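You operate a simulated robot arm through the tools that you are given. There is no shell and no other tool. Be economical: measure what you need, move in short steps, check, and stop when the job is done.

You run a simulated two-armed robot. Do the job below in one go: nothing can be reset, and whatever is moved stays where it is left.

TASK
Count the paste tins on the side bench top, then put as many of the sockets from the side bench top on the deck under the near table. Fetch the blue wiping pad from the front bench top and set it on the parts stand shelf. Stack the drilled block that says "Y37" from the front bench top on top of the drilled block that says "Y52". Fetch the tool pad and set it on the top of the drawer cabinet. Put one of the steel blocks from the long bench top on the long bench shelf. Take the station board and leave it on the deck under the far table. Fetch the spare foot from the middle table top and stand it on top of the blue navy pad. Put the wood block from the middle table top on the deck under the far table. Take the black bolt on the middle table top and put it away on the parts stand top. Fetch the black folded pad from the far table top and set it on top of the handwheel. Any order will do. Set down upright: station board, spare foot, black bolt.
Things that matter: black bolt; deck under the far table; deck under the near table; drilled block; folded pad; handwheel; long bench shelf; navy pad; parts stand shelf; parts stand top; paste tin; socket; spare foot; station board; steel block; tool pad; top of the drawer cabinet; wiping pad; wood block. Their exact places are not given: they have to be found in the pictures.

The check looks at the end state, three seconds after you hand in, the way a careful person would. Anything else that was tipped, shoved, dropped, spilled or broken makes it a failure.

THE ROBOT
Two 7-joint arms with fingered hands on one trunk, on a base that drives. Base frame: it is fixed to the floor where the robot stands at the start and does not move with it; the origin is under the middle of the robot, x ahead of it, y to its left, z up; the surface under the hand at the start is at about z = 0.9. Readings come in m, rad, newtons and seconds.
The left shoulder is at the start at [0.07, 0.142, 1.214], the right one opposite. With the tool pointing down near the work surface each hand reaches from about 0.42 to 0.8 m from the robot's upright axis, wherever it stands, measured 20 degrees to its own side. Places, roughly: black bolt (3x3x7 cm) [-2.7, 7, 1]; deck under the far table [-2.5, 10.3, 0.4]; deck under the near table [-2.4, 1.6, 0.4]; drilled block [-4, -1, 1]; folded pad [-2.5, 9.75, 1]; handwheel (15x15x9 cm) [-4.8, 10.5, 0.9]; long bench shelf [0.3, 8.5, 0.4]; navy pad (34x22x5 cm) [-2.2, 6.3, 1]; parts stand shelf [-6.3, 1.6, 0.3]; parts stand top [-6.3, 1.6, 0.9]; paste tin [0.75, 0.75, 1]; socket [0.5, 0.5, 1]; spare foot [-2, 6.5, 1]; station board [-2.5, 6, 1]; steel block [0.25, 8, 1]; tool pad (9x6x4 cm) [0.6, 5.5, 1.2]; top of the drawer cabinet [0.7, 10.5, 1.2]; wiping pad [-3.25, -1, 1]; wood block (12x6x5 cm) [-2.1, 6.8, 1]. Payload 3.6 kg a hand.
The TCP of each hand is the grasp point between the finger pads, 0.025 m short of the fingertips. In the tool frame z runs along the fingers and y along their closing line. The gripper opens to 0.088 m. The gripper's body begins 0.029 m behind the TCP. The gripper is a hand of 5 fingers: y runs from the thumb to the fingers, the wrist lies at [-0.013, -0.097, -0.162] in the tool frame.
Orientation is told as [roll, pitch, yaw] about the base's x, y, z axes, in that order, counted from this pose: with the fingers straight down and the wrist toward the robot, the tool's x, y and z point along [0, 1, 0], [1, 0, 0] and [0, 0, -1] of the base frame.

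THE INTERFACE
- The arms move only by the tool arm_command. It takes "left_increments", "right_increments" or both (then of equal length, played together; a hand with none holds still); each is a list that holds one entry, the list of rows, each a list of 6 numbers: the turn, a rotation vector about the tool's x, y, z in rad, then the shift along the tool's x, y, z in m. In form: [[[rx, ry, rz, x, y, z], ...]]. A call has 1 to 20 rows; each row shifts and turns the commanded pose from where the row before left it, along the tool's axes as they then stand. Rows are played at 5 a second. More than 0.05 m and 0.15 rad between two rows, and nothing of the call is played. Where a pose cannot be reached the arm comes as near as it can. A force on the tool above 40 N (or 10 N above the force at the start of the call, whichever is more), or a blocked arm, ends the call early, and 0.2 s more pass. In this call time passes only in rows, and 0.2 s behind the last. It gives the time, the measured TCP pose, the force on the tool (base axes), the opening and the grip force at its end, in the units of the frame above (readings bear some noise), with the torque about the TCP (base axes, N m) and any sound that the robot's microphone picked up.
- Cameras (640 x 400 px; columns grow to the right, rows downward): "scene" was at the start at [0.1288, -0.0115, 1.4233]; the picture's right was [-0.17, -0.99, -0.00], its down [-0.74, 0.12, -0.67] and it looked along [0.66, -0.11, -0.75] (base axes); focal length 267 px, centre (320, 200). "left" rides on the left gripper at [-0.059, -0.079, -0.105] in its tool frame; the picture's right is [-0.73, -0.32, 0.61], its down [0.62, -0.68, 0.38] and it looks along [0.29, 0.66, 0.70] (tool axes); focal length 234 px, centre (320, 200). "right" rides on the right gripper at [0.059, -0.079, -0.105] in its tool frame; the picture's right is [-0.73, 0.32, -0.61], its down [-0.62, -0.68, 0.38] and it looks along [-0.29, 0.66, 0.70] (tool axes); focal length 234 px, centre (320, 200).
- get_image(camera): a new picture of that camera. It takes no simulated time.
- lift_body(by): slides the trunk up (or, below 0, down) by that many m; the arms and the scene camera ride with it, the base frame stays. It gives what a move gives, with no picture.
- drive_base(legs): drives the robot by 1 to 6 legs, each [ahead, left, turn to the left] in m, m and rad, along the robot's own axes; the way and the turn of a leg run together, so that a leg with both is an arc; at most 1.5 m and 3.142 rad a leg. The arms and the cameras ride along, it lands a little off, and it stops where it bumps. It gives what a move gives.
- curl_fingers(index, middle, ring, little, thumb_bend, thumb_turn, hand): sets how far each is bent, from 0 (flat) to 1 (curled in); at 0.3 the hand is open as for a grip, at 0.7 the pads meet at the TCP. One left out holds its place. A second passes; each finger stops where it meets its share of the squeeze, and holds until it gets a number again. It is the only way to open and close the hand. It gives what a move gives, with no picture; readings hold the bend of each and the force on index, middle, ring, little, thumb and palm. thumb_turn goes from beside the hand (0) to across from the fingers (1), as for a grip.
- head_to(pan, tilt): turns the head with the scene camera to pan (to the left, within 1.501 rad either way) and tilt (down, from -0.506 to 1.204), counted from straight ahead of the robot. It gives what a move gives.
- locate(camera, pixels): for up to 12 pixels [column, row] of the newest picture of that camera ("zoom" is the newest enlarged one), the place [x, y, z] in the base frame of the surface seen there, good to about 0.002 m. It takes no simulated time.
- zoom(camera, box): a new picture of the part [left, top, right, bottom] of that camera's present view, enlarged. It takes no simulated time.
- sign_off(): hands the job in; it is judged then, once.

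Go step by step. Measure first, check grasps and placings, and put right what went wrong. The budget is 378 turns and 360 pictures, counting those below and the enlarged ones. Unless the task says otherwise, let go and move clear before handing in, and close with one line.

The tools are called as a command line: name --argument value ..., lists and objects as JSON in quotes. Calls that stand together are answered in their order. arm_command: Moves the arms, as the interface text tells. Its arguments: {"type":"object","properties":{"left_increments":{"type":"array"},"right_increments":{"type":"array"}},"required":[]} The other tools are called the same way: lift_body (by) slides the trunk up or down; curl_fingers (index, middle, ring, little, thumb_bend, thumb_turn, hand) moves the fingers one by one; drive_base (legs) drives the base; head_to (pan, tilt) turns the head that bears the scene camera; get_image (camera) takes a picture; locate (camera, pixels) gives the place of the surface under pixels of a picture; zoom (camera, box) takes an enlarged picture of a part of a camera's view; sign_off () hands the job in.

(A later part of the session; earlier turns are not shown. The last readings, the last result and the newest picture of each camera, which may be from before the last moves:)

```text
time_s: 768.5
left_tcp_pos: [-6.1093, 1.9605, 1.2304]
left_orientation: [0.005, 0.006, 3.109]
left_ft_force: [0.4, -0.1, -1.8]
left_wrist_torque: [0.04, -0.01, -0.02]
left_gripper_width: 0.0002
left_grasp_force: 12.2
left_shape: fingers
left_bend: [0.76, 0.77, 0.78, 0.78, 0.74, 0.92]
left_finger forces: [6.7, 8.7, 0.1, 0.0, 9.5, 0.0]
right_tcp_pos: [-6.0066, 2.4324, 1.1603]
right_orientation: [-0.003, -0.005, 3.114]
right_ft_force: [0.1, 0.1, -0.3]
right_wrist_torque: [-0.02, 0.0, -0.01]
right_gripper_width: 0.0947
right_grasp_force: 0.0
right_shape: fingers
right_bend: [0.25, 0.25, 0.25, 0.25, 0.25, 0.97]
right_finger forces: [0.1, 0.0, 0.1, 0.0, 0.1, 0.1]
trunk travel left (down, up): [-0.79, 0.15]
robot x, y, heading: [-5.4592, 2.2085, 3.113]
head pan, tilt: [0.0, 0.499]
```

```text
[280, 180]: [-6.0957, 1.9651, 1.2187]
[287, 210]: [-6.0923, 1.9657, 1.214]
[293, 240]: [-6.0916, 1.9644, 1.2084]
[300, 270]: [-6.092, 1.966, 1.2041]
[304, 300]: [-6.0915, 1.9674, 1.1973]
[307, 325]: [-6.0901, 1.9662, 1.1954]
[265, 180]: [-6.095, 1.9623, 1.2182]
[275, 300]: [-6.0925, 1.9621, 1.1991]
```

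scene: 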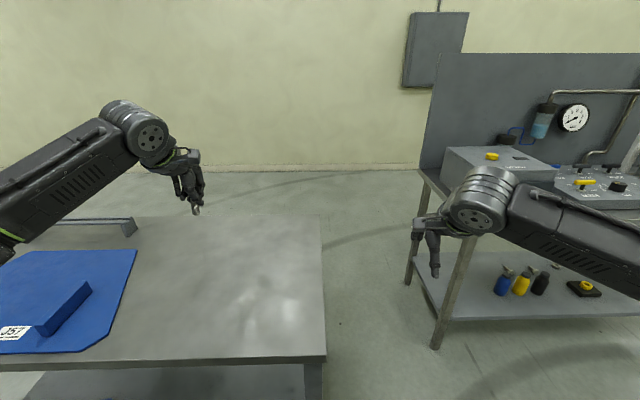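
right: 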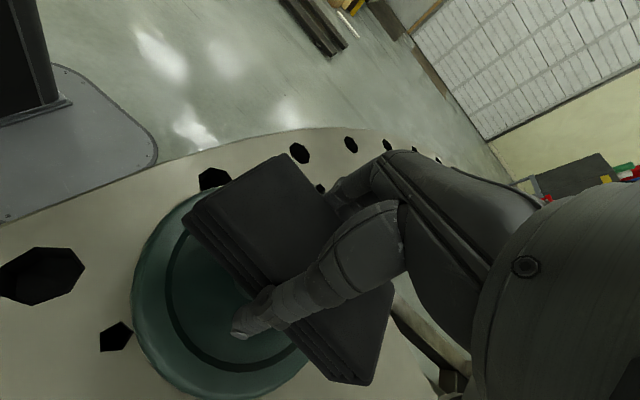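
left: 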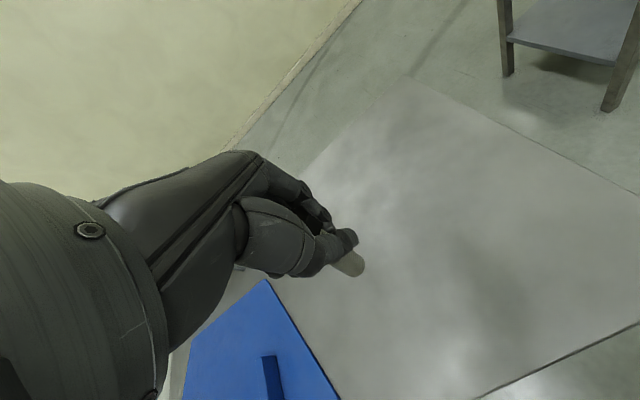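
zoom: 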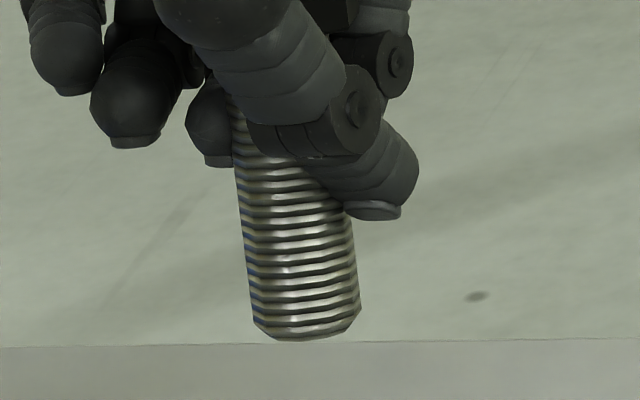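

Tilt ≈0.15 rad (bottom toward me). Driving in 0.14, correcting tilt, shifting left and lowering most of the way.

drive_base --legs '[[0.14, 0, 0.02]]'

arm_command --left_increments '[[[-0.14, 0, 0, 0, 0, 0], [0, 0, 0, 0.03, 0, 0], [0, 0, 0, 0.03, -0.005, 0.04], [0, 0, 0, 0, -0.007, 0.049], [0, 0, 0, 0, -0.007, 0.049], [0, 0, 0, 0, -0.007, 0.049], [0, 0, 0, 0, -0.007, 0.049], [0, 0, 0, 0, -0.005, 0.03]]]'

get_image --camera "scene"

get_image --camera "left"

```text
time_s: 769.8
left_tcp_pos: [-6.2406, 1.9481, 1.2316]
left_orientation: [0.004, 0.006, 3.13]
left_ft_force: [-0.2, 0.0, -1.2]
left_wrist_torque: [0.01, -0.02, -0.01]
left_gripper_width: 0.0
left_grasp_force: 12.7
left_shape: fingers
left_bend: [0.76, 0.77, 0.78, 0.78, 0.74, 0.92]
left_finger forces: [6.7, 8.8, 0.0, 0.1, 9.5, 0.0]
right_tcp_pos: [-6.1447, 2.4231, 1.162]
right_orientation: [0.0, -0.006, 3.136]
right_ft_force: [0.8, 0.1, 0.0]
right_wrist_torque: [0.02, 0.02, 0.03]
right_gripper_width: 0.0943
right_grasp_force: 0.1
right_shape: fingers
right_bend: [0.25, 0.25, 0.25, 0.25, 0.25, 0.97]
right_finger forces: [0.0, 0.1, 0.0, 0.0, 0.0, 0.1]
trunk travel left (down, up): [-0.79, 0.15]
robot x, y, heading: [-5.5979, 2.209, 3.14]
head pan, tilt: [0.0, 0.499]
```

```text
refused: row 3 steps farther than a row can; nothing moved
```

```text
123 pictures are left
```

scene: 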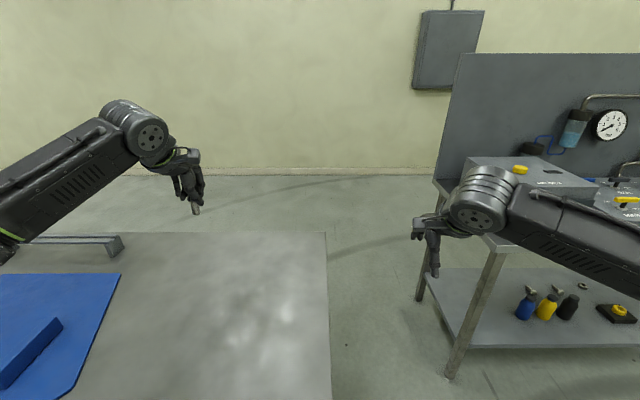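

```text
122 pictures are left
```

left: 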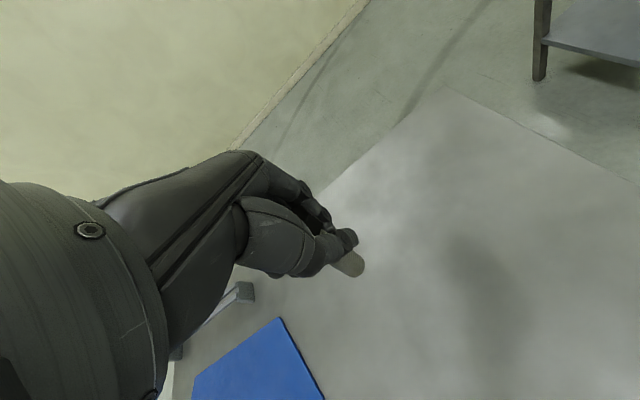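

arm_command --left_increments '[[[-0.14, 0, 0, 0, 0, 0], [0, 0, 0, 0.03, 0, 0], [0, 0, 0, 0, -0.0063, 0.0446], [0, 0, 0, 0, -0.0063, 0.0446], [0, 0, 0, 0, -0.0063, 0.0446], [0, 0, 0, 0, -0.0063, 0.0446], [0, 0, 0, 0, -0.0063, 0.0446], [0, 0, 0, 0, -0.0063, 0.0446], [0, 0, 0, 0, 0, 0]]]'

get_image --camera "scene"

get_image --camera "left"

```text
time_s: 771.8
left_tcp_pos: [-6.2382, 1.9156, 0.9598]
left_orientation: [0.001, -0.133, 3.132]
left_ft_force: [-0.4, 0.7, -1.1]
left_wrist_torque: [0.01, -0.03, 0.0]
left_gripper_width: 0.0
left_grasp_force: 11.4
left_shape: fingers
left_bend: [0.76, 0.77, 0.78, 0.78, 0.74, 0.92]
left_finger forces: [6.3, 8.1, 0.0, 0.0, 9.1, 0.1]
right_tcp_pos: [-6.1464, 2.4232, 1.1608]
right_orientation: [-0.002, -0.006, 3.135]
right_ft_force: [0.1, -0.4, 0.4]
right_wrist_torque: [-0.03, -0.01, -0.03]
right_gripper_width: 0.0948
right_grasp_force: 0.1
right_shape: fingers
right_bend: [0.25, 0.25, 0.25, 0.25, 0.25, 0.97]
right_finger forces: [0.0, 0.1, 0.1, 0.0, 0.1, 0.0]
trunk travel left (down, up): [-0.79, 0.15]
robot x, y, heading: [-5.5931, 2.2106, 3.131]
head pan, tilt: [0.0, 0.499]
```

```text
121 pictures are left
```

scene: 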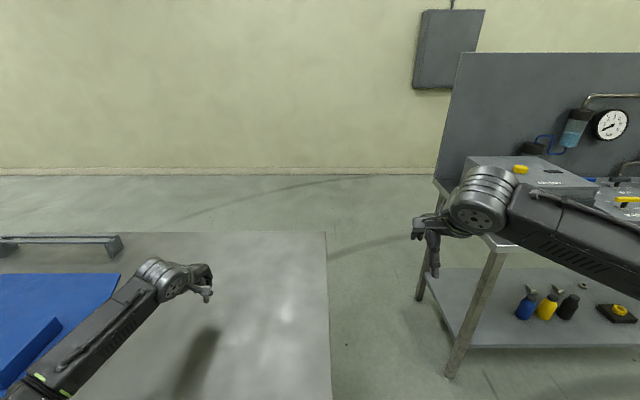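

```text
120 pictures are left
```

left: 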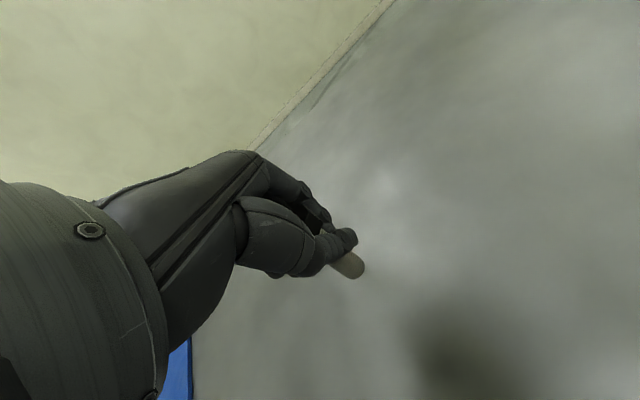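

zoom --camera "left" --box '[320, 220, 380, 290]'

locate --camera "zoom" --pixels '[[110, 265], [160, 290], [200, 310], [230, 330], [250, 290], [225, 265], [180, 340], [270, 320]]'

zoom --camera "scene" --box '[180, 265, 240, 315]'

locate --camera "zoom" --pixels '[[265, 245], [270, 260], [275, 275], [278, 290], [255, 250], [290, 280]]'

```text
5.71 times, centred on (350, 255) of left
```

zoom: 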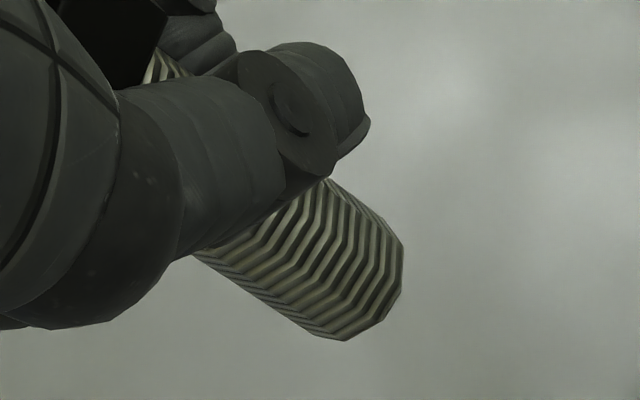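

```text
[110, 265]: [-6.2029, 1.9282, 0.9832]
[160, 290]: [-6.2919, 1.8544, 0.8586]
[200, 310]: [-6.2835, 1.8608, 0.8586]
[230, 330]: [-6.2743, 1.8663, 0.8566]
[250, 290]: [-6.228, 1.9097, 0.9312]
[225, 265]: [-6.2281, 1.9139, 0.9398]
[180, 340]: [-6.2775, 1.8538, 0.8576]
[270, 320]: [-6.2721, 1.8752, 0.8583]
```

```text
8.00 times, centred on (210, 290) of scene
```

zoom: 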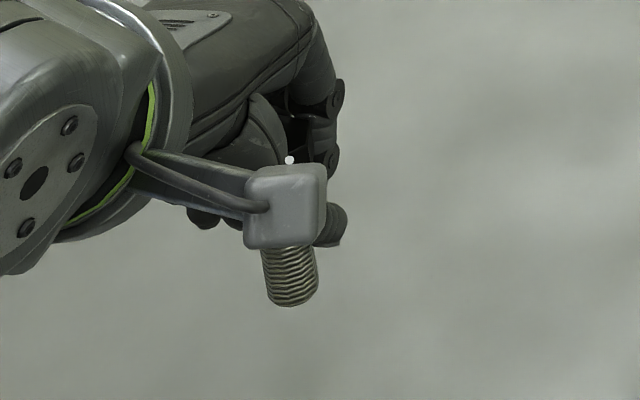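

```text
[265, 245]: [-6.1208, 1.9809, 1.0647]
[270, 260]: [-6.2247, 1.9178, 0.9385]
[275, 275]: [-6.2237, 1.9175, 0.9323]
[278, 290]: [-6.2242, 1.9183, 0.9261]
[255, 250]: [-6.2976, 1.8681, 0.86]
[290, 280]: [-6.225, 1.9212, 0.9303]
```

The bolt is now vertical; its bottom at ≈0.921. Lowering 5.3 cm, then finely.

arm_command --left_increments '[[[0, 0, 0, 0, -0.0035, 0.0248], [0, 0, 0, 0, -0.0035, 0.0248], [0, 0, 0, 0, -0.0008, 0.0055], [0, 0, 0, 0, 0, 0]]]'

zoom --camera "scene" --box '[180, 280, 240, 330]'

get_image --camera "left"

```text
time_s: 772.8
left_tcp_pos: [-6.2401, 1.9168, 0.9032]
left_orientation: [0.001, -0.132, 3.132]
left_ft_force: [-0.3, 0.0, -1.5]
left_wrist_torque: [0.02, 0.0, 0.0]
left_gripper_width: 0.0
left_grasp_force: 11.8
left_shape: fingers
left_bend: [0.76, 0.77, 0.78, 0.78, 0.74, 0.92]
left_finger forces: [6.2, 8.0, 0.0, 0.0, 9.0, 0.0]
right_tcp_pos: [-6.1473, 2.4236, 1.1615]
right_orientation: [-0.002, -0.004, 3.135]
right_ft_force: [0.4, -0.8, -0.3]
right_wrist_torque: [0.02, 0.0, 0.03]
right_gripper_width: 0.0946
right_grasp_force: 0.0
right_shape: fingers
right_bend: [0.25, 0.25, 0.25, 0.25, 0.25, 0.97]
right_finger forces: [0.0, 0.1, 0.1, 0.1, 0.0, 0.0]
trunk travel left (down, up): [-0.79, 0.15]
robot x, y, heading: [-5.5958, 2.2128, 3.128]
head pan, tilt: [0.0, 0.499]
```

```text
8.00 times, centred on (210, 305) of scene
```

zoom: 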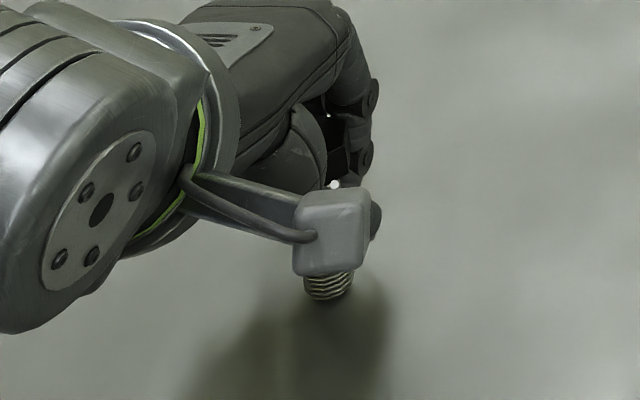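

```text
116 pictures are left
```

left: 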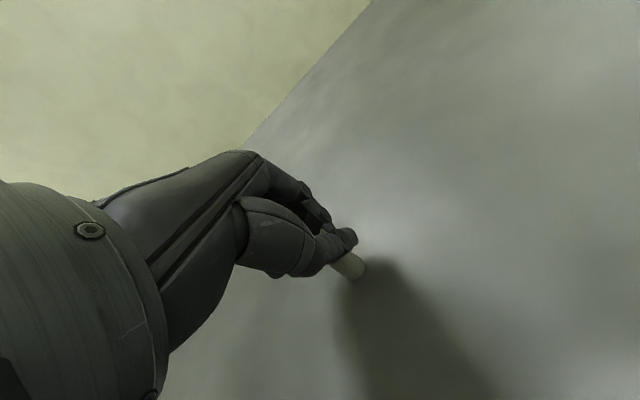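

Lowering by millimetres until contact.

arm_command --left_increments '[[[0, 0, 0, 0, -0.0003, 0.002], [0, 0, 0, 0, -0.0003, 0.002], [0, 0, 0, 0, 0, 0]]]'

zoom --camera "left" --box '[310, 220, 410, 310]'

```text
time_s: 773.6
left_tcp_pos: [-6.2389, 1.9182, 0.9018]
left_orientation: [0.002, -0.136, 3.13]
left_ft_force: [-0.8, 0.5, 4.8]
left_wrist_torque: [0.0, -0.01, 0.01]
left_gripper_width: 0.0
left_grasp_force: 12.4
left_shape: fingers
left_bend: [0.77, 0.78, 0.78, 0.78, 0.75, 0.92]
left_finger forces: [6.9, 8.3, 0.0, 0.1, 10.1, 0.0]
right_tcp_pos: [-6.1459, 2.4233, 1.1626]
right_orientation: [-0.002, -0.006, 3.133]
right_ft_force: [-0.4, 0.1, -0.1]
right_wrist_torque: [0.02, 0.0, 0.05]
right_gripper_width: 0.0946
right_grasp_force: 0.1
right_shape: fingers
right_bend: [0.25, 0.25, 0.25, 0.25, 0.25, 0.97]
right_finger forces: [0.0, 0.0, 0.1, 0.1, 0.0, 0.0]
trunk travel left (down, up): [-0.79, 0.15]
robot x, y, heading: [-5.5978, 2.2083, 3.133]
head pan, tilt: [0.0, 0.499]
```

```text
4.44 times, centred on (360, 265) of left
```

zoom: 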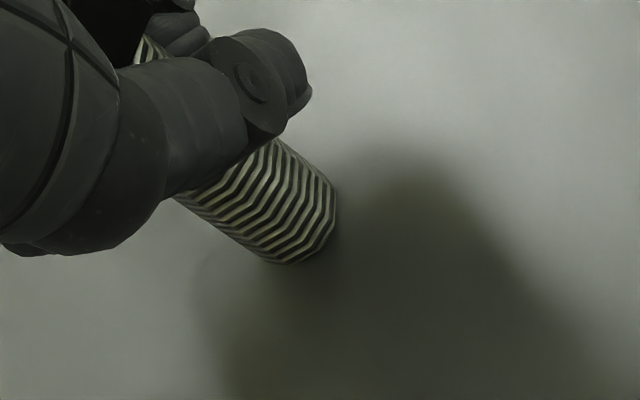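

Contact (+5 N). Opening in a small step first to see that it stands.

curl_fingers --hand "left" --index 0.68 --middle 0.68 --ring 0.68 --little 0.68 --thumb_bend 0.66

zoom --camera "left" --box '[290, 200, 410, 310]'

```text
time_s: 774.6
left_tcp_pos: [-6.2394, 1.9156, 0.9013]
left_orientation: [0.001, -0.135, 3.131]
left_ft_force: [0.5, -0.5, -0.3]
left_wrist_torque: [0.03, 0.02, -0.01]
left_gripper_width: 0.0045
left_grasp_force: 0.0
left_shape: fingers
left_bend: [0.68, 0.68, 0.68, 0.68, 0.66, 0.97]
left_finger forces: [0.1, 0.0, 0.0, 0.1, 0.0, 0.0]
right_tcp_pos: [-6.147, 2.4222, 1.1607]
right_orientation: [-0.002, -0.005, 3.135]
right_ft_force: [-0.3, -0.5, -1.1]
right_wrist_torque: [0.03, 0.01, 0.01]
right_gripper_width: 0.0945
right_grasp_force: 0.1
right_shape: fingers
right_bend: [0.25, 0.25, 0.25, 0.25, 0.25, 0.97]
right_finger forces: [0.1, 0.0, 0.0, 0.1, 0.0, 0.0]
trunk travel left (down, up): [-0.79, 0.15]
robot x, y, heading: [-5.5946, 2.2106, 3.13]
head pan, tilt: [0.0, 0.499]
```

```text
3.64 times, centred on (350, 255) of left
```

zoom: 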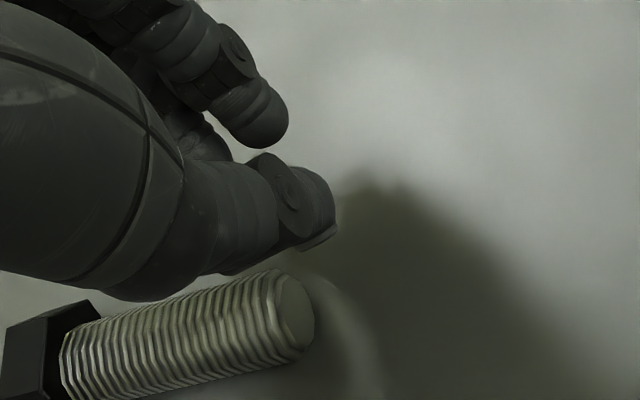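

The bolt tipped over on the stand. I'll raise the hand clear and look at how it lies.

arm_command --left_increments '[[[0, 0, 0, 0, 0.0, -0.03], [0, 0, 0, 0, 0, -0.05], [0, 0, 0, 0, 0, -0.05], [0.135, 0, 0, 0, -0.04, -0.02], [0, 0, 0, 0, -0.04, 0]]]'

curl_fingers --hand "left" --index 0.3 --middle 0.3 --ring 0.3 --little 0.3 --thumb_bend 0.3

get_image --camera "scene"

get_image --camera "left"

```text
time_s: 775.8
left_tcp_pos: [-6.1381, 1.9171, 1.0459]
left_orientation: [0.001, 0.001, 3.132]
left_ft_force: [0.2, 0.6, 0.3]
left_wrist_torque: [0.0, 0.05, 0.01]
left_gripper_width: 0.0043
left_grasp_force: 0.0
left_shape: fingers
left_bend: [0.68, 0.68, 0.68, 0.68, 0.66, 0.97]
left_finger forces: [0.0, 0.1, 0.0, 0.1, 0.1, 0.1]
right_tcp_pos: [-6.1456, 2.4214, 1.1627]
right_orientation: [-0.005, -0.008, 3.134]
right_ft_force: [-0.5, -0.1, 0.5]
right_wrist_torque: [0.02, -0.03, 0.02]
right_gripper_width: 0.0945
right_grasp_force: 0.0
right_shape: fingers
right_bend: [0.25, 0.25, 0.25, 0.25, 0.25, 0.97]
right_finger forces: [0.0, 0.0, 0.0, 0.1, 0.0, 0.0]
trunk travel left (down, up): [-0.79, 0.15]
robot x, y, heading: [-5.5963, 2.2105, 3.136]
head pan, tilt: [0.0, 0.499]
```

```text
time_s: 776.8
left_tcp_pos: [-6.1411, 1.9177, 1.0451]
left_orientation: [0.001, 0.002, 3.132]
left_ft_force: [-0.6, 0.1, 0.5]
left_wrist_torque: [0.0, 0.03, 0.02]
left_gripper_width: 0.0845
left_grasp_force: 0.1
left_shape: fingers
left_bend: [0.3, 0.3, 0.3, 0.3, 0.3, 0.97]
left_finger forces: [0.0, 0.0, 0.0, 0.1, 0.0, 0.0]
right_tcp_pos: [-6.1464, 2.4234, 1.1604]
right_orientation: [-0.004, -0.006, 3.134]
right_ft_force: [0.2, 0.1, 0.1]
right_wrist_torque: [-0.01, 0.03, -0.01]
right_gripper_width: 0.0944
right_grasp_force: 0.1
right_shape: fingers
right_bend: [0.25, 0.25, 0.25, 0.25, 0.25, 0.97]
right_finger forces: [0.0, 0.0, 0.0, 0.0, 0.1, 0.1]
trunk travel left (down, up): [-0.79, 0.15]
robot x, y, heading: [-5.5935, 2.215, 3.133]
head pan, tilt: [0.0, 0.499]
```

```text
113 pictures are left
```

scene: 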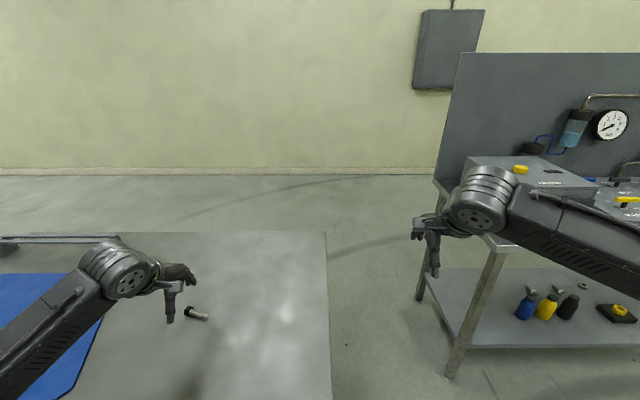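

```text
112 pictures are left
```

left: 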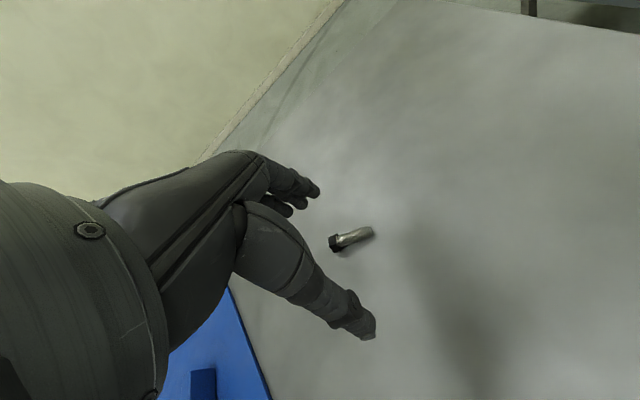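

Bolt lies on the stand, head to the south. Plan: regrip its head with the right hand (ring/little curled away) and roll the hand 90° to stand it up. Measuring first.

arm_command --left_increments '[[[0, 0, 0, 0.03, -0.02, -0.03], [0, 0, 0, 0.03, -0.02, -0.03], [0, 0, 0, 0.03, -0.02, -0.03], [0, 0, 0, 0.03, -0.02, -0.03], [0, 0, 0, 0.03, -0.02, -0.03], [0, 0, 0, 0.03, -0.02, -0.03]]]'

drive_base --legs '[[0, 0.32, 0]]'

get_image --camera "scene"

get_image --camera "right"

```text
time_s: 778.2
left_tcp_pos: [-6.0211, 1.7391, 1.2327]
left_orientation: [0.0, -0.013, 3.127]
left_ft_force: [-0.6, 0.5, -6.8]
left_wrist_torque: [0.08, 0.05, 0.02]
left_gripper_width: 0.0845
left_grasp_force: 0.1
left_shape: fingers
left_bend: [0.3, 0.3, 0.3, 0.3, 0.3, 0.97]
left_finger forces: [0.0, 0.1, 0.1, 0.0, 0.0, 0.0]
right_tcp_pos: [-6.1452, 2.4229, 1.1633]
right_orientation: [-0.002, -0.007, 3.132]
right_ft_force: [1.2, -0.2, 0.0]
right_wrist_torque: [-0.02, 0.02, -0.04]
right_gripper_width: 0.0945
right_grasp_force: 0.1
right_shape: fingers
right_bend: [0.25, 0.25, 0.25, 0.25, 0.25, 0.97]
right_finger forces: [0.0, 0.1, 0.0, 0.0, 0.1, 0.0]
trunk travel left (down, up): [-0.79, 0.15]
robot x, y, heading: [-5.5965, 2.2107, 3.132]
head pan, tilt: [0.0, 0.499]
```

```text
time_s: 780.4
left_tcp_pos: [-6.0278, 1.4164, 1.228]
left_orientation: [0.002, 0.0, 3.127]
left_ft_force: [0.8, -0.4, -0.6]
left_wrist_torque: [-0.03, 0.01, -0.02]
left_gripper_width: 0.0845
left_grasp_force: 0.1
left_shape: fingers
left_bend: [0.3, 0.3, 0.3, 0.3, 0.3, 0.97]
left_finger forces: [0.0, 0.0, 0.0, 0.0, 0.0, 0.0]
right_tcp_pos: [-6.1493, 2.1029, 1.1608]
right_orientation: [0.0, -0.005, 3.128]
right_ft_force: [-0.1, -1.3, -0.1]
right_wrist_torque: [-0.01, 0.01, 0.0]
right_gripper_width: 0.0947
right_grasp_force: 0.2
right_shape: fingers
right_bend: [0.25, 0.25, 0.25, 0.25, 0.25, 0.97]
right_finger forces: [0.0, 0.0, 0.0, 0.0, 0.0, 0.0]
trunk travel left (down, up): [-0.79, 0.15]
robot x, y, heading: [-5.5973, 1.8905, 3.128]
head pan, tilt: [0.0, 0.499]
```

```text
111 pictures are left
```

scene: 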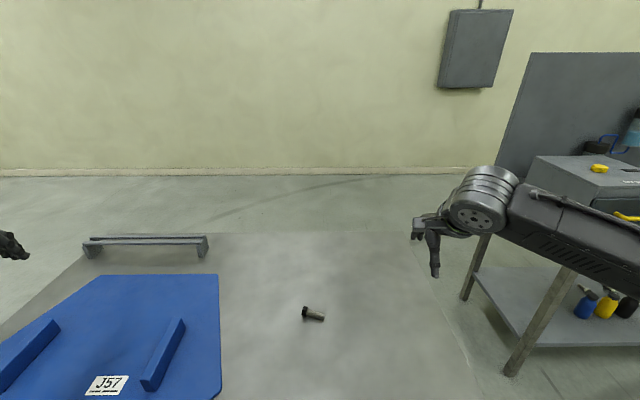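

```text
110 pictures are left
```

right: 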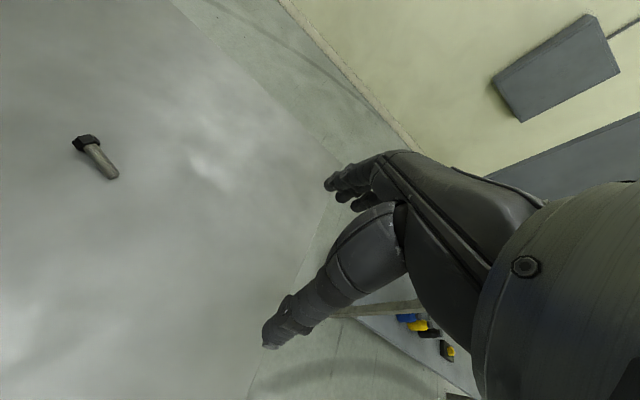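

zoom --camera "scene" --box '[290, 292, 340, 332]'

locate --camera "zoom" --pixels '[[200, 205], [215, 190], [250, 215], [300, 225], [350, 235], [415, 260], [180, 240], [430, 280]]'

zoom --camera "right" --box '[60, 120, 140, 190]'

locate --camera "zoom" --pixels '[[190, 140], [260, 100], [300, 200], [350, 260], [420, 330], [320, 240], [110, 160]]'

```text
10.00 times, centred on (315, 312) of scene
```

zoom: 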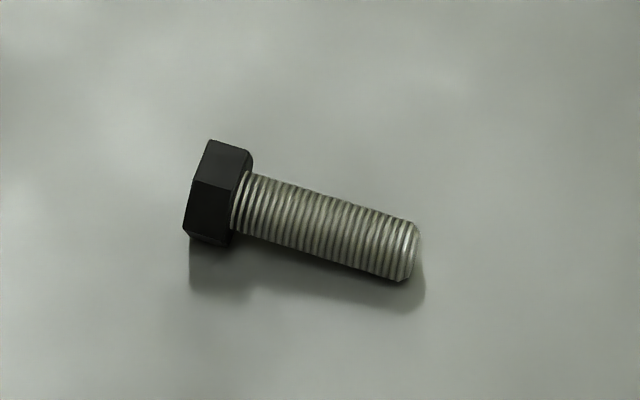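

```text
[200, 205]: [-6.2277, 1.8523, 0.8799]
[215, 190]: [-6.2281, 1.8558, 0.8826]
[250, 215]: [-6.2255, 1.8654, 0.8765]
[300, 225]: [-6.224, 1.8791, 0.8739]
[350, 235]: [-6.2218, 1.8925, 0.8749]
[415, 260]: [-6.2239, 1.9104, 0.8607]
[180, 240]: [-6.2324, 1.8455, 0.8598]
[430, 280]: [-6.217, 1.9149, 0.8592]
```

```text
5.71 times, centred on (100, 155) of right
```

zoom: 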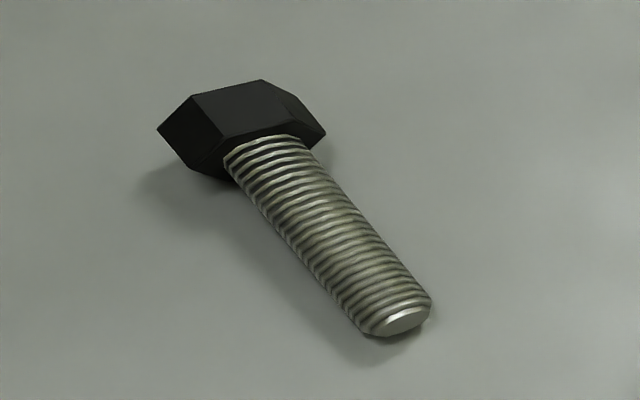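

```text
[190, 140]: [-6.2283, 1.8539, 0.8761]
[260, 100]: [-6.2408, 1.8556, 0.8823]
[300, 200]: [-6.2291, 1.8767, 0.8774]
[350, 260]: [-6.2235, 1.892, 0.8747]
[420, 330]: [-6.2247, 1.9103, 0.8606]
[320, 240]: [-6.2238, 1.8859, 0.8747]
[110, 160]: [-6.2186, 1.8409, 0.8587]
```

Bolt axis runs along +y; head junction ≈(-6.232,1.8645), axis z≈0.872. Shifting the robot left 0.2, curling ring/little, and pre-rotating the right hand (yaw −0.17, roll −0.35).

drive_base --legs '[[0, 0.2, 0.01]]'

curl_fingers --hand "right" --index 0.4 --middle 0.4 --ring 1.0 --little 1.0 --thumb_bend 0.4

arm_command --right_increments '[[[0, 0, 0.084, 0, 0, 0], [0, 0, 0.084, 0, 0, 0], [0, -0.117, 0, 0, 0, 0], [0, -0.117, 0, 0, 0, 0], [0, -0.116, 0, 0, 0, 0]]]'

get_image --camera "scene"

get_image --camera "right"

```text
time_s: 781.9
left_tcp_pos: [-6.0252, 1.2182, 1.2276]
left_orientation: [0.007, 0.0, 3.132]
left_ft_force: [0.0, -0.7, 0.3]
left_wrist_torque: [-0.01, -0.01, 0.04]
left_gripper_width: 0.0846
left_grasp_force: 0.1
left_shape: fingers
left_bend: [0.3, 0.3, 0.3, 0.3, 0.3, 0.97]
left_finger forces: [0.0, 0.0, 0.0, 0.1, 0.0, 0.1]
right_tcp_pos: [-6.1521, 1.9043, 1.1603]
right_orientation: [-0.002, -0.005, 3.136]
right_ft_force: [-0.7, 0.0, 0.4]
right_wrist_torque: [-0.04, 0.04, -0.03]
right_gripper_width: 0.0946
right_grasp_force: 0.2
right_shape: fingers
right_bend: [0.25, 0.25, 0.25, 0.25, 0.25, 0.97]
right_finger forces: [0.1, 0.0, 0.0, 0.0, 0.0, 0.1]
trunk travel left (down, up): [-0.79, 0.15]
robot x, y, heading: [-5.5979, 1.6928, 3.137]
head pan, tilt: [0.0, 0.499]
```

```text
time_s: 782.9
left_tcp_pos: [-6.0252, 1.2157, 1.228]
left_orientation: [0.004, 0.001, 3.132]
left_ft_force: [-0.1, 0.4, 0.4]
left_wrist_torque: [0.02, 0.0, -0.01]
left_gripper_width: 0.0848
left_grasp_force: 0.0
left_shape: fingers
left_bend: [0.3, 0.3, 0.3, 0.3, 0.3, 0.97]
left_finger forces: [0.0, 0.0, 0.0, 0.0, 0.1, 0.0]
right_tcp_pos: [-6.1527, 1.9011, 1.1607]
right_orientation: [0.0, -0.006, 3.136]
right_ft_force: [0.0, 1.1, 0.1]
right_wrist_torque: [0.0, -0.05, -0.01]
right_gripper_width: 0.0637
right_grasp_force: 0.0
right_shape: fingers
right_bend: [0.4, 0.4, 1.0, 1.0, 0.4, 0.97]
right_finger forces: [0.0, 0.0, 0.1, 0.0, 0.0, 0.1]
trunk travel left (down, up): [-0.79, 0.15]
robot x, y, heading: [-5.5985, 1.6905, 3.137]
head pan, tilt: [0.0, 0.499]
```

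```text
time_s: 784.1
left_tcp_pos: [-6.0251, 1.2151, 1.2263]
left_orientation: [0.001, 0.002, 3.132]
left_ft_force: [0.6, 0.5, -0.7]
left_wrist_torque: [0.0, -0.04, -0.03]
left_gripper_width: 0.0845
left_grasp_force: 0.0
left_shape: fingers
left_bend: [0.3, 0.3, 0.3, 0.3, 0.3, 0.97]
left_finger forces: [0.1, 0.0, 0.0, 0.1, 0.0, 0.0]
right_tcp_pos: [-6.1526, 1.8997, 1.1615]
right_orientation: [-0.354, -0.006, 2.966]
right_ft_force: [0.0, 0.6, -0.2]
right_wrist_torque: [0.02, 0.0, -0.02]
right_gripper_width: 0.0642
right_grasp_force: 0.1
right_shape: fingers
right_bend: [0.4, 0.4, 1.0, 1.0, 0.4, 0.97]
right_finger forces: [0.0, 0.0, 0.0, 0.0, 0.0, 0.1]
trunk travel left (down, up): [-0.79, 0.15]
robot x, y, heading: [-5.5967, 1.6925, 3.136]
head pan, tilt: [0.0, 0.499]
```

```text
107 pictures are left
```

scene: 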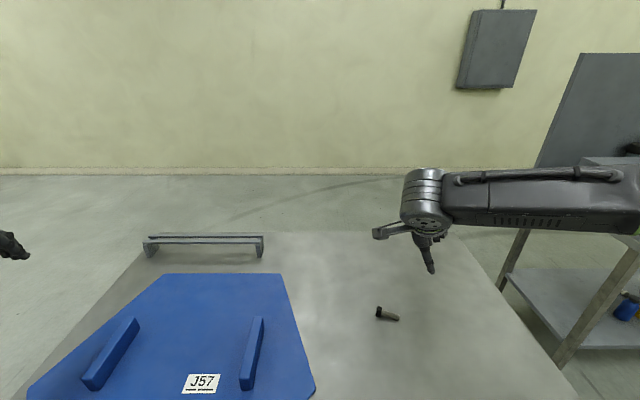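

```text
106 pictures are left
```

right: 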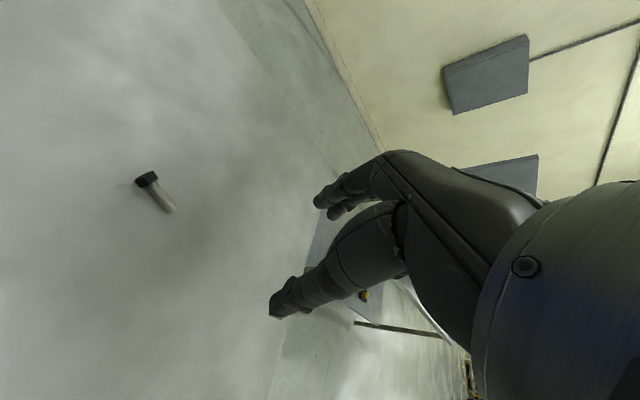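

I'll move halfway to it and test the full +90° roll in the air for reachability before grasping.

arm_command --right_increments '[[[0, 0, 0, 0.0207, 0.012, 0.0299], [0, 0, 0, 0.0207, 0.012, 0.0299], [0, 0, 0, 0.0207, 0.012, 0.0299], [0, 0.143, 0, 0, 0, 0], [0, 0.143, 0, 0, 0, 0], [0, 0.143, 0, 0, 0, 0], [0, 0.143, 0, 0, 0, 0], [0, 0.143, 0, 0, 0, 0], [0, 0.143, 0, 0, 0, 0], [0, 0.143, 0, 0, 0, 0], [0, 0.143, 0, 0, 0, 0], [0, 0.143, 0, 0, 0, 0], [0, 0.143, 0, 0, 0, 0], [0, 0.141, 0, 0, 0, 0]]]'

get_image --camera "scene"

```text
time_s: 787.1
left_tcp_pos: [-6.0248, 1.2173, 1.2272]
left_orientation: [0.004, 0.001, 3.131]
left_ft_force: [1.4, 0.9, -0.4]
left_wrist_torque: [0.03, 0.03, 0.0]
left_gripper_width: 0.0851
left_grasp_force: 0.0
left_shape: fingers
left_bend: [0.3, 0.3, 0.3, 0.3, 0.3, 0.97]
left_finger forces: [0.1, 0.1, 0.1, 0.0, 0.0, 0.1]
right_tcp_pos: [-6.1934, 1.881, 1.0563]
right_orientation: [1.222, -0.006, 2.967]
right_ft_force: [0.2, -0.3, -0.1]
right_wrist_torque: [-0.01, 0.02, 0.01]
right_gripper_width: 0.0641
right_grasp_force: 0.1
right_shape: fingers
right_bend: [0.4, 0.4, 1.0, 1.0, 0.4, 0.97]
right_finger forces: [0.0, 0.0, 0.1, 0.1, 0.0, 0.0]
trunk travel left (down, up): [-0.79, 0.15]
robot x, y, heading: [-5.6004, 1.6888, 3.14]
head pan, tilt: [0.0, 0.499]
```

```text
105 pictures are left
```

scene: 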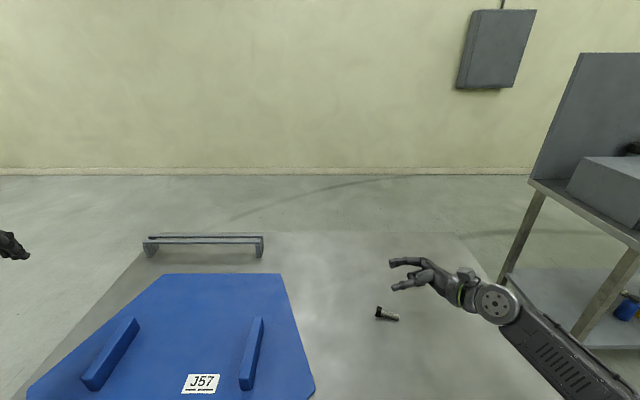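

Roll is reachable. Checking forearm heights in this pose for table clearance.

locate --camera "scene" --pixels '[[495, 305], [530, 335], [560, 365], [590, 385], [460, 295], [400, 262], [440, 275]]'

```text
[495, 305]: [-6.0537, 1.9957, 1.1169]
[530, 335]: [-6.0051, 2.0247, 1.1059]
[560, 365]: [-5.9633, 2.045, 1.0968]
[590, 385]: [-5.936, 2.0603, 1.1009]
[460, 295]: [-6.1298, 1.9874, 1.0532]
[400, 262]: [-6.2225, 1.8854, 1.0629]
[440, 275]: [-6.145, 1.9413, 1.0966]
```

Tight under the forearm, so I'll raise the trunk 0.14 to lift the elbow, rotate back, and approach the bolt.

lift_body --by 0.14

arm_command --right_increments '[[[0, -0.143, 0, 0, 0, 0], [0, -0.143, 0, 0, 0, 0], [0, -0.143, 0, 0, 0, 0], [0, -0.143, 0, 0, 0, 0], [0, -0.143, 0, 0, 0, 0], [0, -0.143, 0, 0, 0, 0], [0, -0.143, 0, 0, 0, 0], [0, -0.143, 0, 0, 0, 0], [0, -0.143, 0, 0, 0, 0], [0, -0.143, 0, 0, 0, 0], [0, -0.141, 0, 0, 0, 0]]]'

```text
time_s: 788.8
left_tcp_pos: [-6.0261, 1.2163, 1.3681]
left_orientation: [0.003, 0.001, 3.133]
left_ft_force: [0.7, 0.2, 0.6]
left_wrist_torque: [0.0, -0.01, 0.03]
left_gripper_width: 0.0847
left_grasp_force: 0.0
left_shape: fingers
left_bend: [0.3, 0.3, 0.3, 0.3, 0.3, 0.97]
left_finger forces: [0.1, 0.0, 0.0, 0.0, 0.0, 0.1]
right_tcp_pos: [-6.1928, 1.8801, 1.1952]
right_orientation: [1.22, -0.005, 2.967]
right_ft_force: [-0.6, 1.0, 0.4]
right_wrist_torque: [0.03, 0.0, 0.04]
right_gripper_width: 0.0639
right_grasp_force: 0.0
right_shape: fingers
right_bend: [0.4, 0.4, 1.0, 1.0, 0.4, 0.97]
right_finger forces: [0.1, 0.0, 0.1, 0.1, 0.0, 0.0]
trunk travel left (down, up): [-0.93, 0.01]
robot x, y, heading: [-5.602, 1.6919, 3.136]
head pan, tilt: [0.0, 0.499]
```

```text
time_s: 791.2
left_tcp_pos: [-6.0248, 1.2132, 1.3664]
left_orientation: [0.001, 0.001, 3.133]
left_ft_force: [0.3, -0.5, 0.4]
left_wrist_torque: [0.01, -0.01, 0.01]
left_gripper_width: 0.0849
left_grasp_force: 0.0
left_shape: fingers
left_bend: [0.3, 0.3, 0.3, 0.3, 0.3, 0.97]
left_finger forces: [0.1, 0.1, 0.0, 0.0, 0.0, 0.0]
right_tcp_pos: [-6.1925, 1.8796, 1.1956]
right_orientation: [-0.354, -0.008, 2.966]
right_ft_force: [0.1, 0.5, -1.0]
right_wrist_torque: [0.01, -0.02, 0.01]
right_gripper_width: 0.064
right_grasp_force: 0.0
right_shape: fingers
right_bend: [0.4, 0.4, 1.0, 1.0, 0.4, 0.97]
right_finger forces: [0.0, 0.0, 0.1, 0.1, 0.1, 0.0]
trunk travel left (down, up): [-0.93, 0.01]
robot x, y, heading: [-5.6001, 1.6954, 3.137]
head pan, tilt: [0.0, 0.499]
```

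arm_command --right_increments '[[[0, 0, 0, 0.0188, 0.00605, 0.0376], [0, 0, 0, 0.0188, 0.00605, 0.0376], [0, 0, 0, 0.0188, 0.00605, 0.0376], [0, 0, 0, 0.0188, 0.00605, 0.0376], [0, 0, 0, 0.0188, 0.00605, 0.0376], [0, 0, 0, 0.0188, 0.00605, 0.0376], [0, 0, 0, 0, 0, 0]]]'

get_image --camera "right"

zoom --camera "scene" --box '[330, 240, 450, 340]'

```text
time_s: 792.8
left_tcp_pos: [-6.0259, 1.2167, 1.3675]
left_orientation: [0.003, 0.001, 3.132]
left_ft_force: [0.3, -0.3, 0.1]
left_wrist_torque: [0.0, -0.01, 0.0]
left_gripper_width: 0.0847
left_grasp_force: 0.1
left_shape: fingers
left_bend: [0.3, 0.3, 0.3, 0.3, 0.3, 0.97]
left_finger forces: [0.1, 0.1, 0.1, 0.0, 0.1, 0.1]
right_tcp_pos: [-6.2345, 1.8584, 0.9466]
right_orientation: [-0.352, -0.004, 2.968]
right_ft_force: [0.4, -0.4, 0.0]
right_wrist_torque: [-0.01, -0.02, 0.0]
right_gripper_width: 0.0637
right_grasp_force: 0.1
right_shape: fingers
right_bend: [0.4, 0.4, 1.0, 1.0, 0.4, 0.97]
right_finger forces: [0.0, 0.1, 0.0, 0.0, 0.0, 0.1]
trunk travel left (down, up): [-0.93, 0.01]
robot x, y, heading: [-5.5968, 1.6927, 3.135]
head pan, tilt: [0.0, 0.499]
```

```text
104 pictures are left
```

right: 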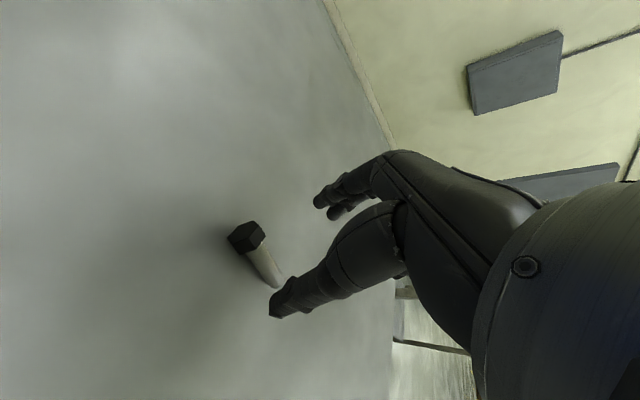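

```text
4.00 times, centred on (390, 290) of scene
```

zoom: 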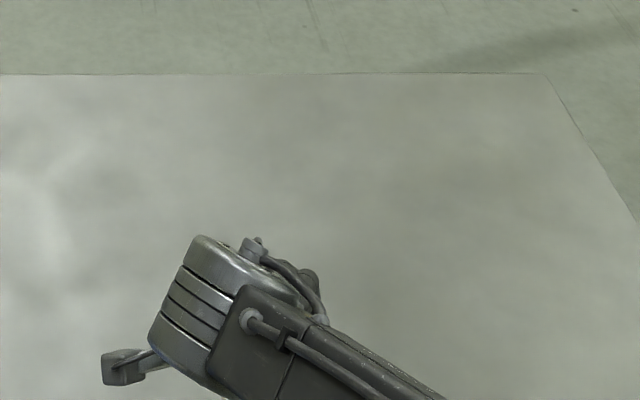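

zoom --camera "right" --box '[215, 205, 295, 295]'

locate --camera "zoom" --pixels '[[210, 120], [160, 170], [200, 200], [275, 180], [320, 230], [370, 290], [310, 290], [235, 230], [290, 200]]'

```text
4.44 times, centred on (255, 250) of right
```

zoom: 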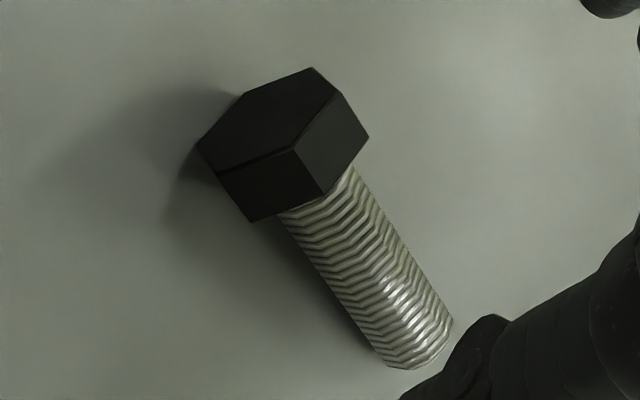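

```text
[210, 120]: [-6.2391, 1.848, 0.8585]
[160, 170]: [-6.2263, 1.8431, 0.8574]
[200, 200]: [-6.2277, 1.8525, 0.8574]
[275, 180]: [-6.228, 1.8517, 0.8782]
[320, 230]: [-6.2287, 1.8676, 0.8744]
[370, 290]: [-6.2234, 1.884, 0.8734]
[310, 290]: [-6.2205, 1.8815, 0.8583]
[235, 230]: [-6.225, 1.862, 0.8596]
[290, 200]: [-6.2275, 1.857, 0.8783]
```

locate --camera "zoom" --pixels '[[335, 205], [355, 235], [380, 275], [405, 320], [290, 110], [330, 150], [345, 190]]'

```text
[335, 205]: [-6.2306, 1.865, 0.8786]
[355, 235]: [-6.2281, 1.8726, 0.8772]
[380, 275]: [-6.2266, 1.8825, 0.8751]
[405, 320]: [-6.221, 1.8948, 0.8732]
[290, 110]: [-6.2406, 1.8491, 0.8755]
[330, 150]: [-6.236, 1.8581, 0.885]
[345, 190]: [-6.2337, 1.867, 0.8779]
```

Aligned. Descending 6 cm straight down and closing index/middle/thumb.

arm_command --right_increments '[[[0, 0, 0, 0.0087, 0, 0.0235], [0, 0, 0, 0.0087, 0, 0.0235], [0, 0, 0, 0.0031, 0, 0.0085], [0, 0, 0, 0, 0, 0]]]'

get_image --camera "right"

```text
time_s: 793.8
left_tcp_pos: [-6.0253, 1.2158, 1.3688]
left_orientation: [0.005, 0.001, 3.134]
left_ft_force: [0.2, -0.4, -0.1]
left_wrist_torque: [0.0, 0.0, 0.0]
left_gripper_width: 0.0847
left_grasp_force: 0.0
left_shape: fingers
left_bend: [0.3, 0.3, 0.3, 0.3, 0.3, 0.97]
left_finger forces: [0.0, 0.1, 0.0, 0.0, 0.1, 0.0]
right_tcp_pos: [-6.2336, 1.8597, 0.8879]
right_orientation: [-0.35, -0.005, 2.969]
right_ft_force: [0.8, 0.0, 0.7]
right_wrist_torque: [-0.03, 0.05, 0.01]
right_gripper_width: 0.0641
right_grasp_force: 0.6
right_shape: fingers
right_bend: [0.4, 0.4, 1.0, 1.0, 0.4, 0.97]
right_finger forces: [1.3, 0.0, 0.0, 0.1, 0.0, 0.0]
trunk travel left (down, up): [-0.93, 0.01]
robot x, y, heading: [-5.6013, 1.6907, 3.135]
head pan, tilt: [0.0, 0.499]
```

```text
101 pictures are left
```

right: 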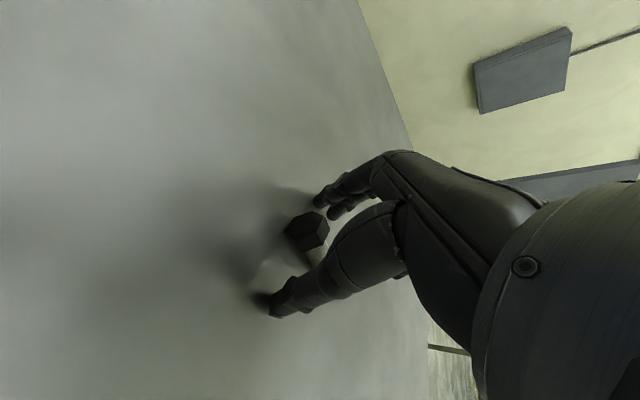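

arm_command --right_increments '[[[0, 0, 0, -0.0007, 0, -0.0019], [0, 0, 0, 0, 0, 0]]]'

curl_fingers --hand "right" --index 0.8 --middle 0.8 --thumb_bend 0.8

get_image --camera "right"

```text
time_s: 794.4
left_tcp_pos: [-6.0252, 1.2173, 1.3678]
left_orientation: [0.002, 0.001, 3.133]
left_ft_force: [-0.2, 0.5, -0.1]
left_wrist_torque: [0.02, -0.01, -0.03]
left_gripper_width: 0.0849
left_grasp_force: 0.1
left_shape: fingers
left_bend: [0.3, 0.3, 0.3, 0.3, 0.3, 0.97]
left_finger forces: [0.0, 0.0, 0.0, 0.0, 0.1, 0.0]
right_tcp_pos: [-6.234, 1.859, 0.8877]
right_orientation: [-0.35, -0.006, 2.97]
right_ft_force: [0.7, -0.9, 0.6]
right_wrist_torque: [0.04, 0.01, 0.03]
right_gripper_width: 0.0642
right_grasp_force: 0.0
right_shape: fingers
right_bend: [0.4, 0.4, 1.0, 1.0, 0.4, 0.97]
right_finger forces: [0.0, 0.0, 0.0, 0.1, 0.0, 0.0]
trunk travel left (down, up): [-0.93, 0.01]
robot x, y, heading: [-5.6056, 1.6894, 3.135]
head pan, tilt: [0.0, 0.499]
```

```text
time_s: 795.4
left_tcp_pos: [-6.0245, 1.2151, 1.3671]
left_orientation: [0.003, 0.0, 3.133]
left_ft_force: [0.1, 0.3, 0.7]
left_wrist_torque: [0.01, 0.0, -0.03]
left_gripper_width: 0.0845
left_grasp_force: 0.2
left_shape: fingers
left_bend: [0.3, 0.3, 0.3, 0.3, 0.3, 0.97]
left_finger forces: [0.0, 0.1, 0.0, 0.0, 0.0, 0.0]
right_tcp_pos: [-6.2351, 1.8591, 0.8887]
right_orientation: [-0.352, -0.007, 2.969]
right_ft_force: [-1.0, 1.4, 6.6]
right_wrist_torque: [0.02, -0.14, 0.03]
right_gripper_width: 0.0094
right_grasp_force: 23.8
right_shape: fingers
right_bend: [0.75, 0.77, 1.0, 1.0, 0.65, 0.96]
right_finger forces: [12.4, 8.4, 0.0, 0.1, 26.6, 0.0]
trunk travel left (down, up): [-0.93, 0.01]
robot x, y, heading: [-5.6007, 1.6873, 3.132]
head pan, tilt: [0.0, 0.499]
```

```text
100 pictures are left
```

right: 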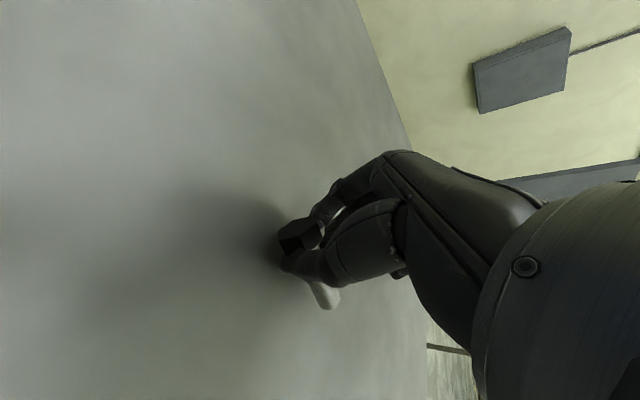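

Good grip (24 N) at the head. Lifting 12 cm and checking.

arm_command --right_increments '[[[0, 0, 0, -0.0104, 0, -0.028], [0, 0, 0, -0.0156, 0, -0.042], [0, 0, 0, -0.0156, 0, -0.042], [0, 0, 0, 0, 0, 0]]]'

get_image --camera "right"

get_image --camera "scene"

```text
time_s: 796.4
left_tcp_pos: [-6.0263, 1.2153, 1.3662]
left_orientation: [0.005, 0.001, 3.134]
left_ft_force: [-0.7, -0.2, 0.1]
left_wrist_torque: [-0.01, 0.03, -0.01]
left_gripper_width: 0.0847
left_grasp_force: 0.1
left_shape: fingers
left_bend: [0.3, 0.3, 0.3, 0.3, 0.3, 0.97]
left_finger forces: [0.1, 0.0, 0.0, 0.0, 0.0, 0.0]
right_tcp_pos: [-6.2338, 1.861, 1.0085]
right_orientation: [-0.349, -0.004, 2.966]
right_ft_force: [0.7, -0.4, -1.7]
right_wrist_torque: [-0.02, 0.01, 0.0]
right_gripper_width: 0.0034
right_grasp_force: 12.9
right_shape: fingers
right_bend: [0.75, 0.8, 1.0, 1.0, 0.71, 0.95]
right_finger forces: [11.9, 1.3, 0.0, 0.0, 12.6, 0.1]
trunk travel left (down, up): [-0.93, 0.01]
robot x, y, heading: [-5.5997, 1.6908, 3.135]
head pan, tilt: [0.0, 0.499]
```

```text
99 pictures are left
```

right: 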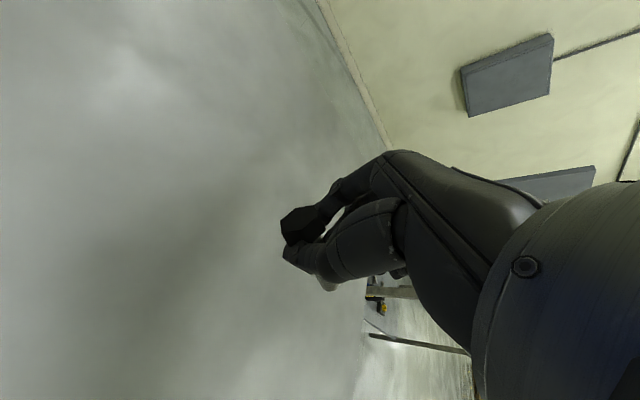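

```text
98 pictures are left
```

scene: 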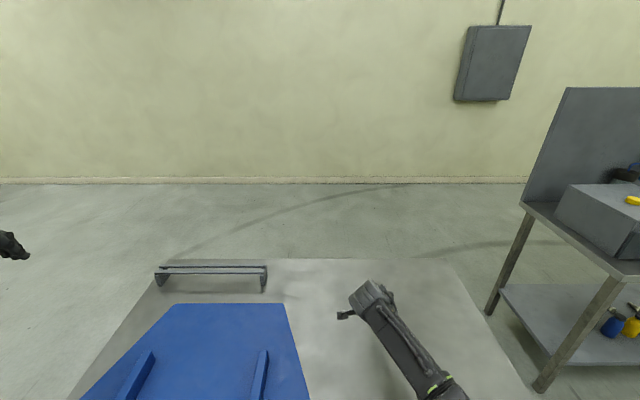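

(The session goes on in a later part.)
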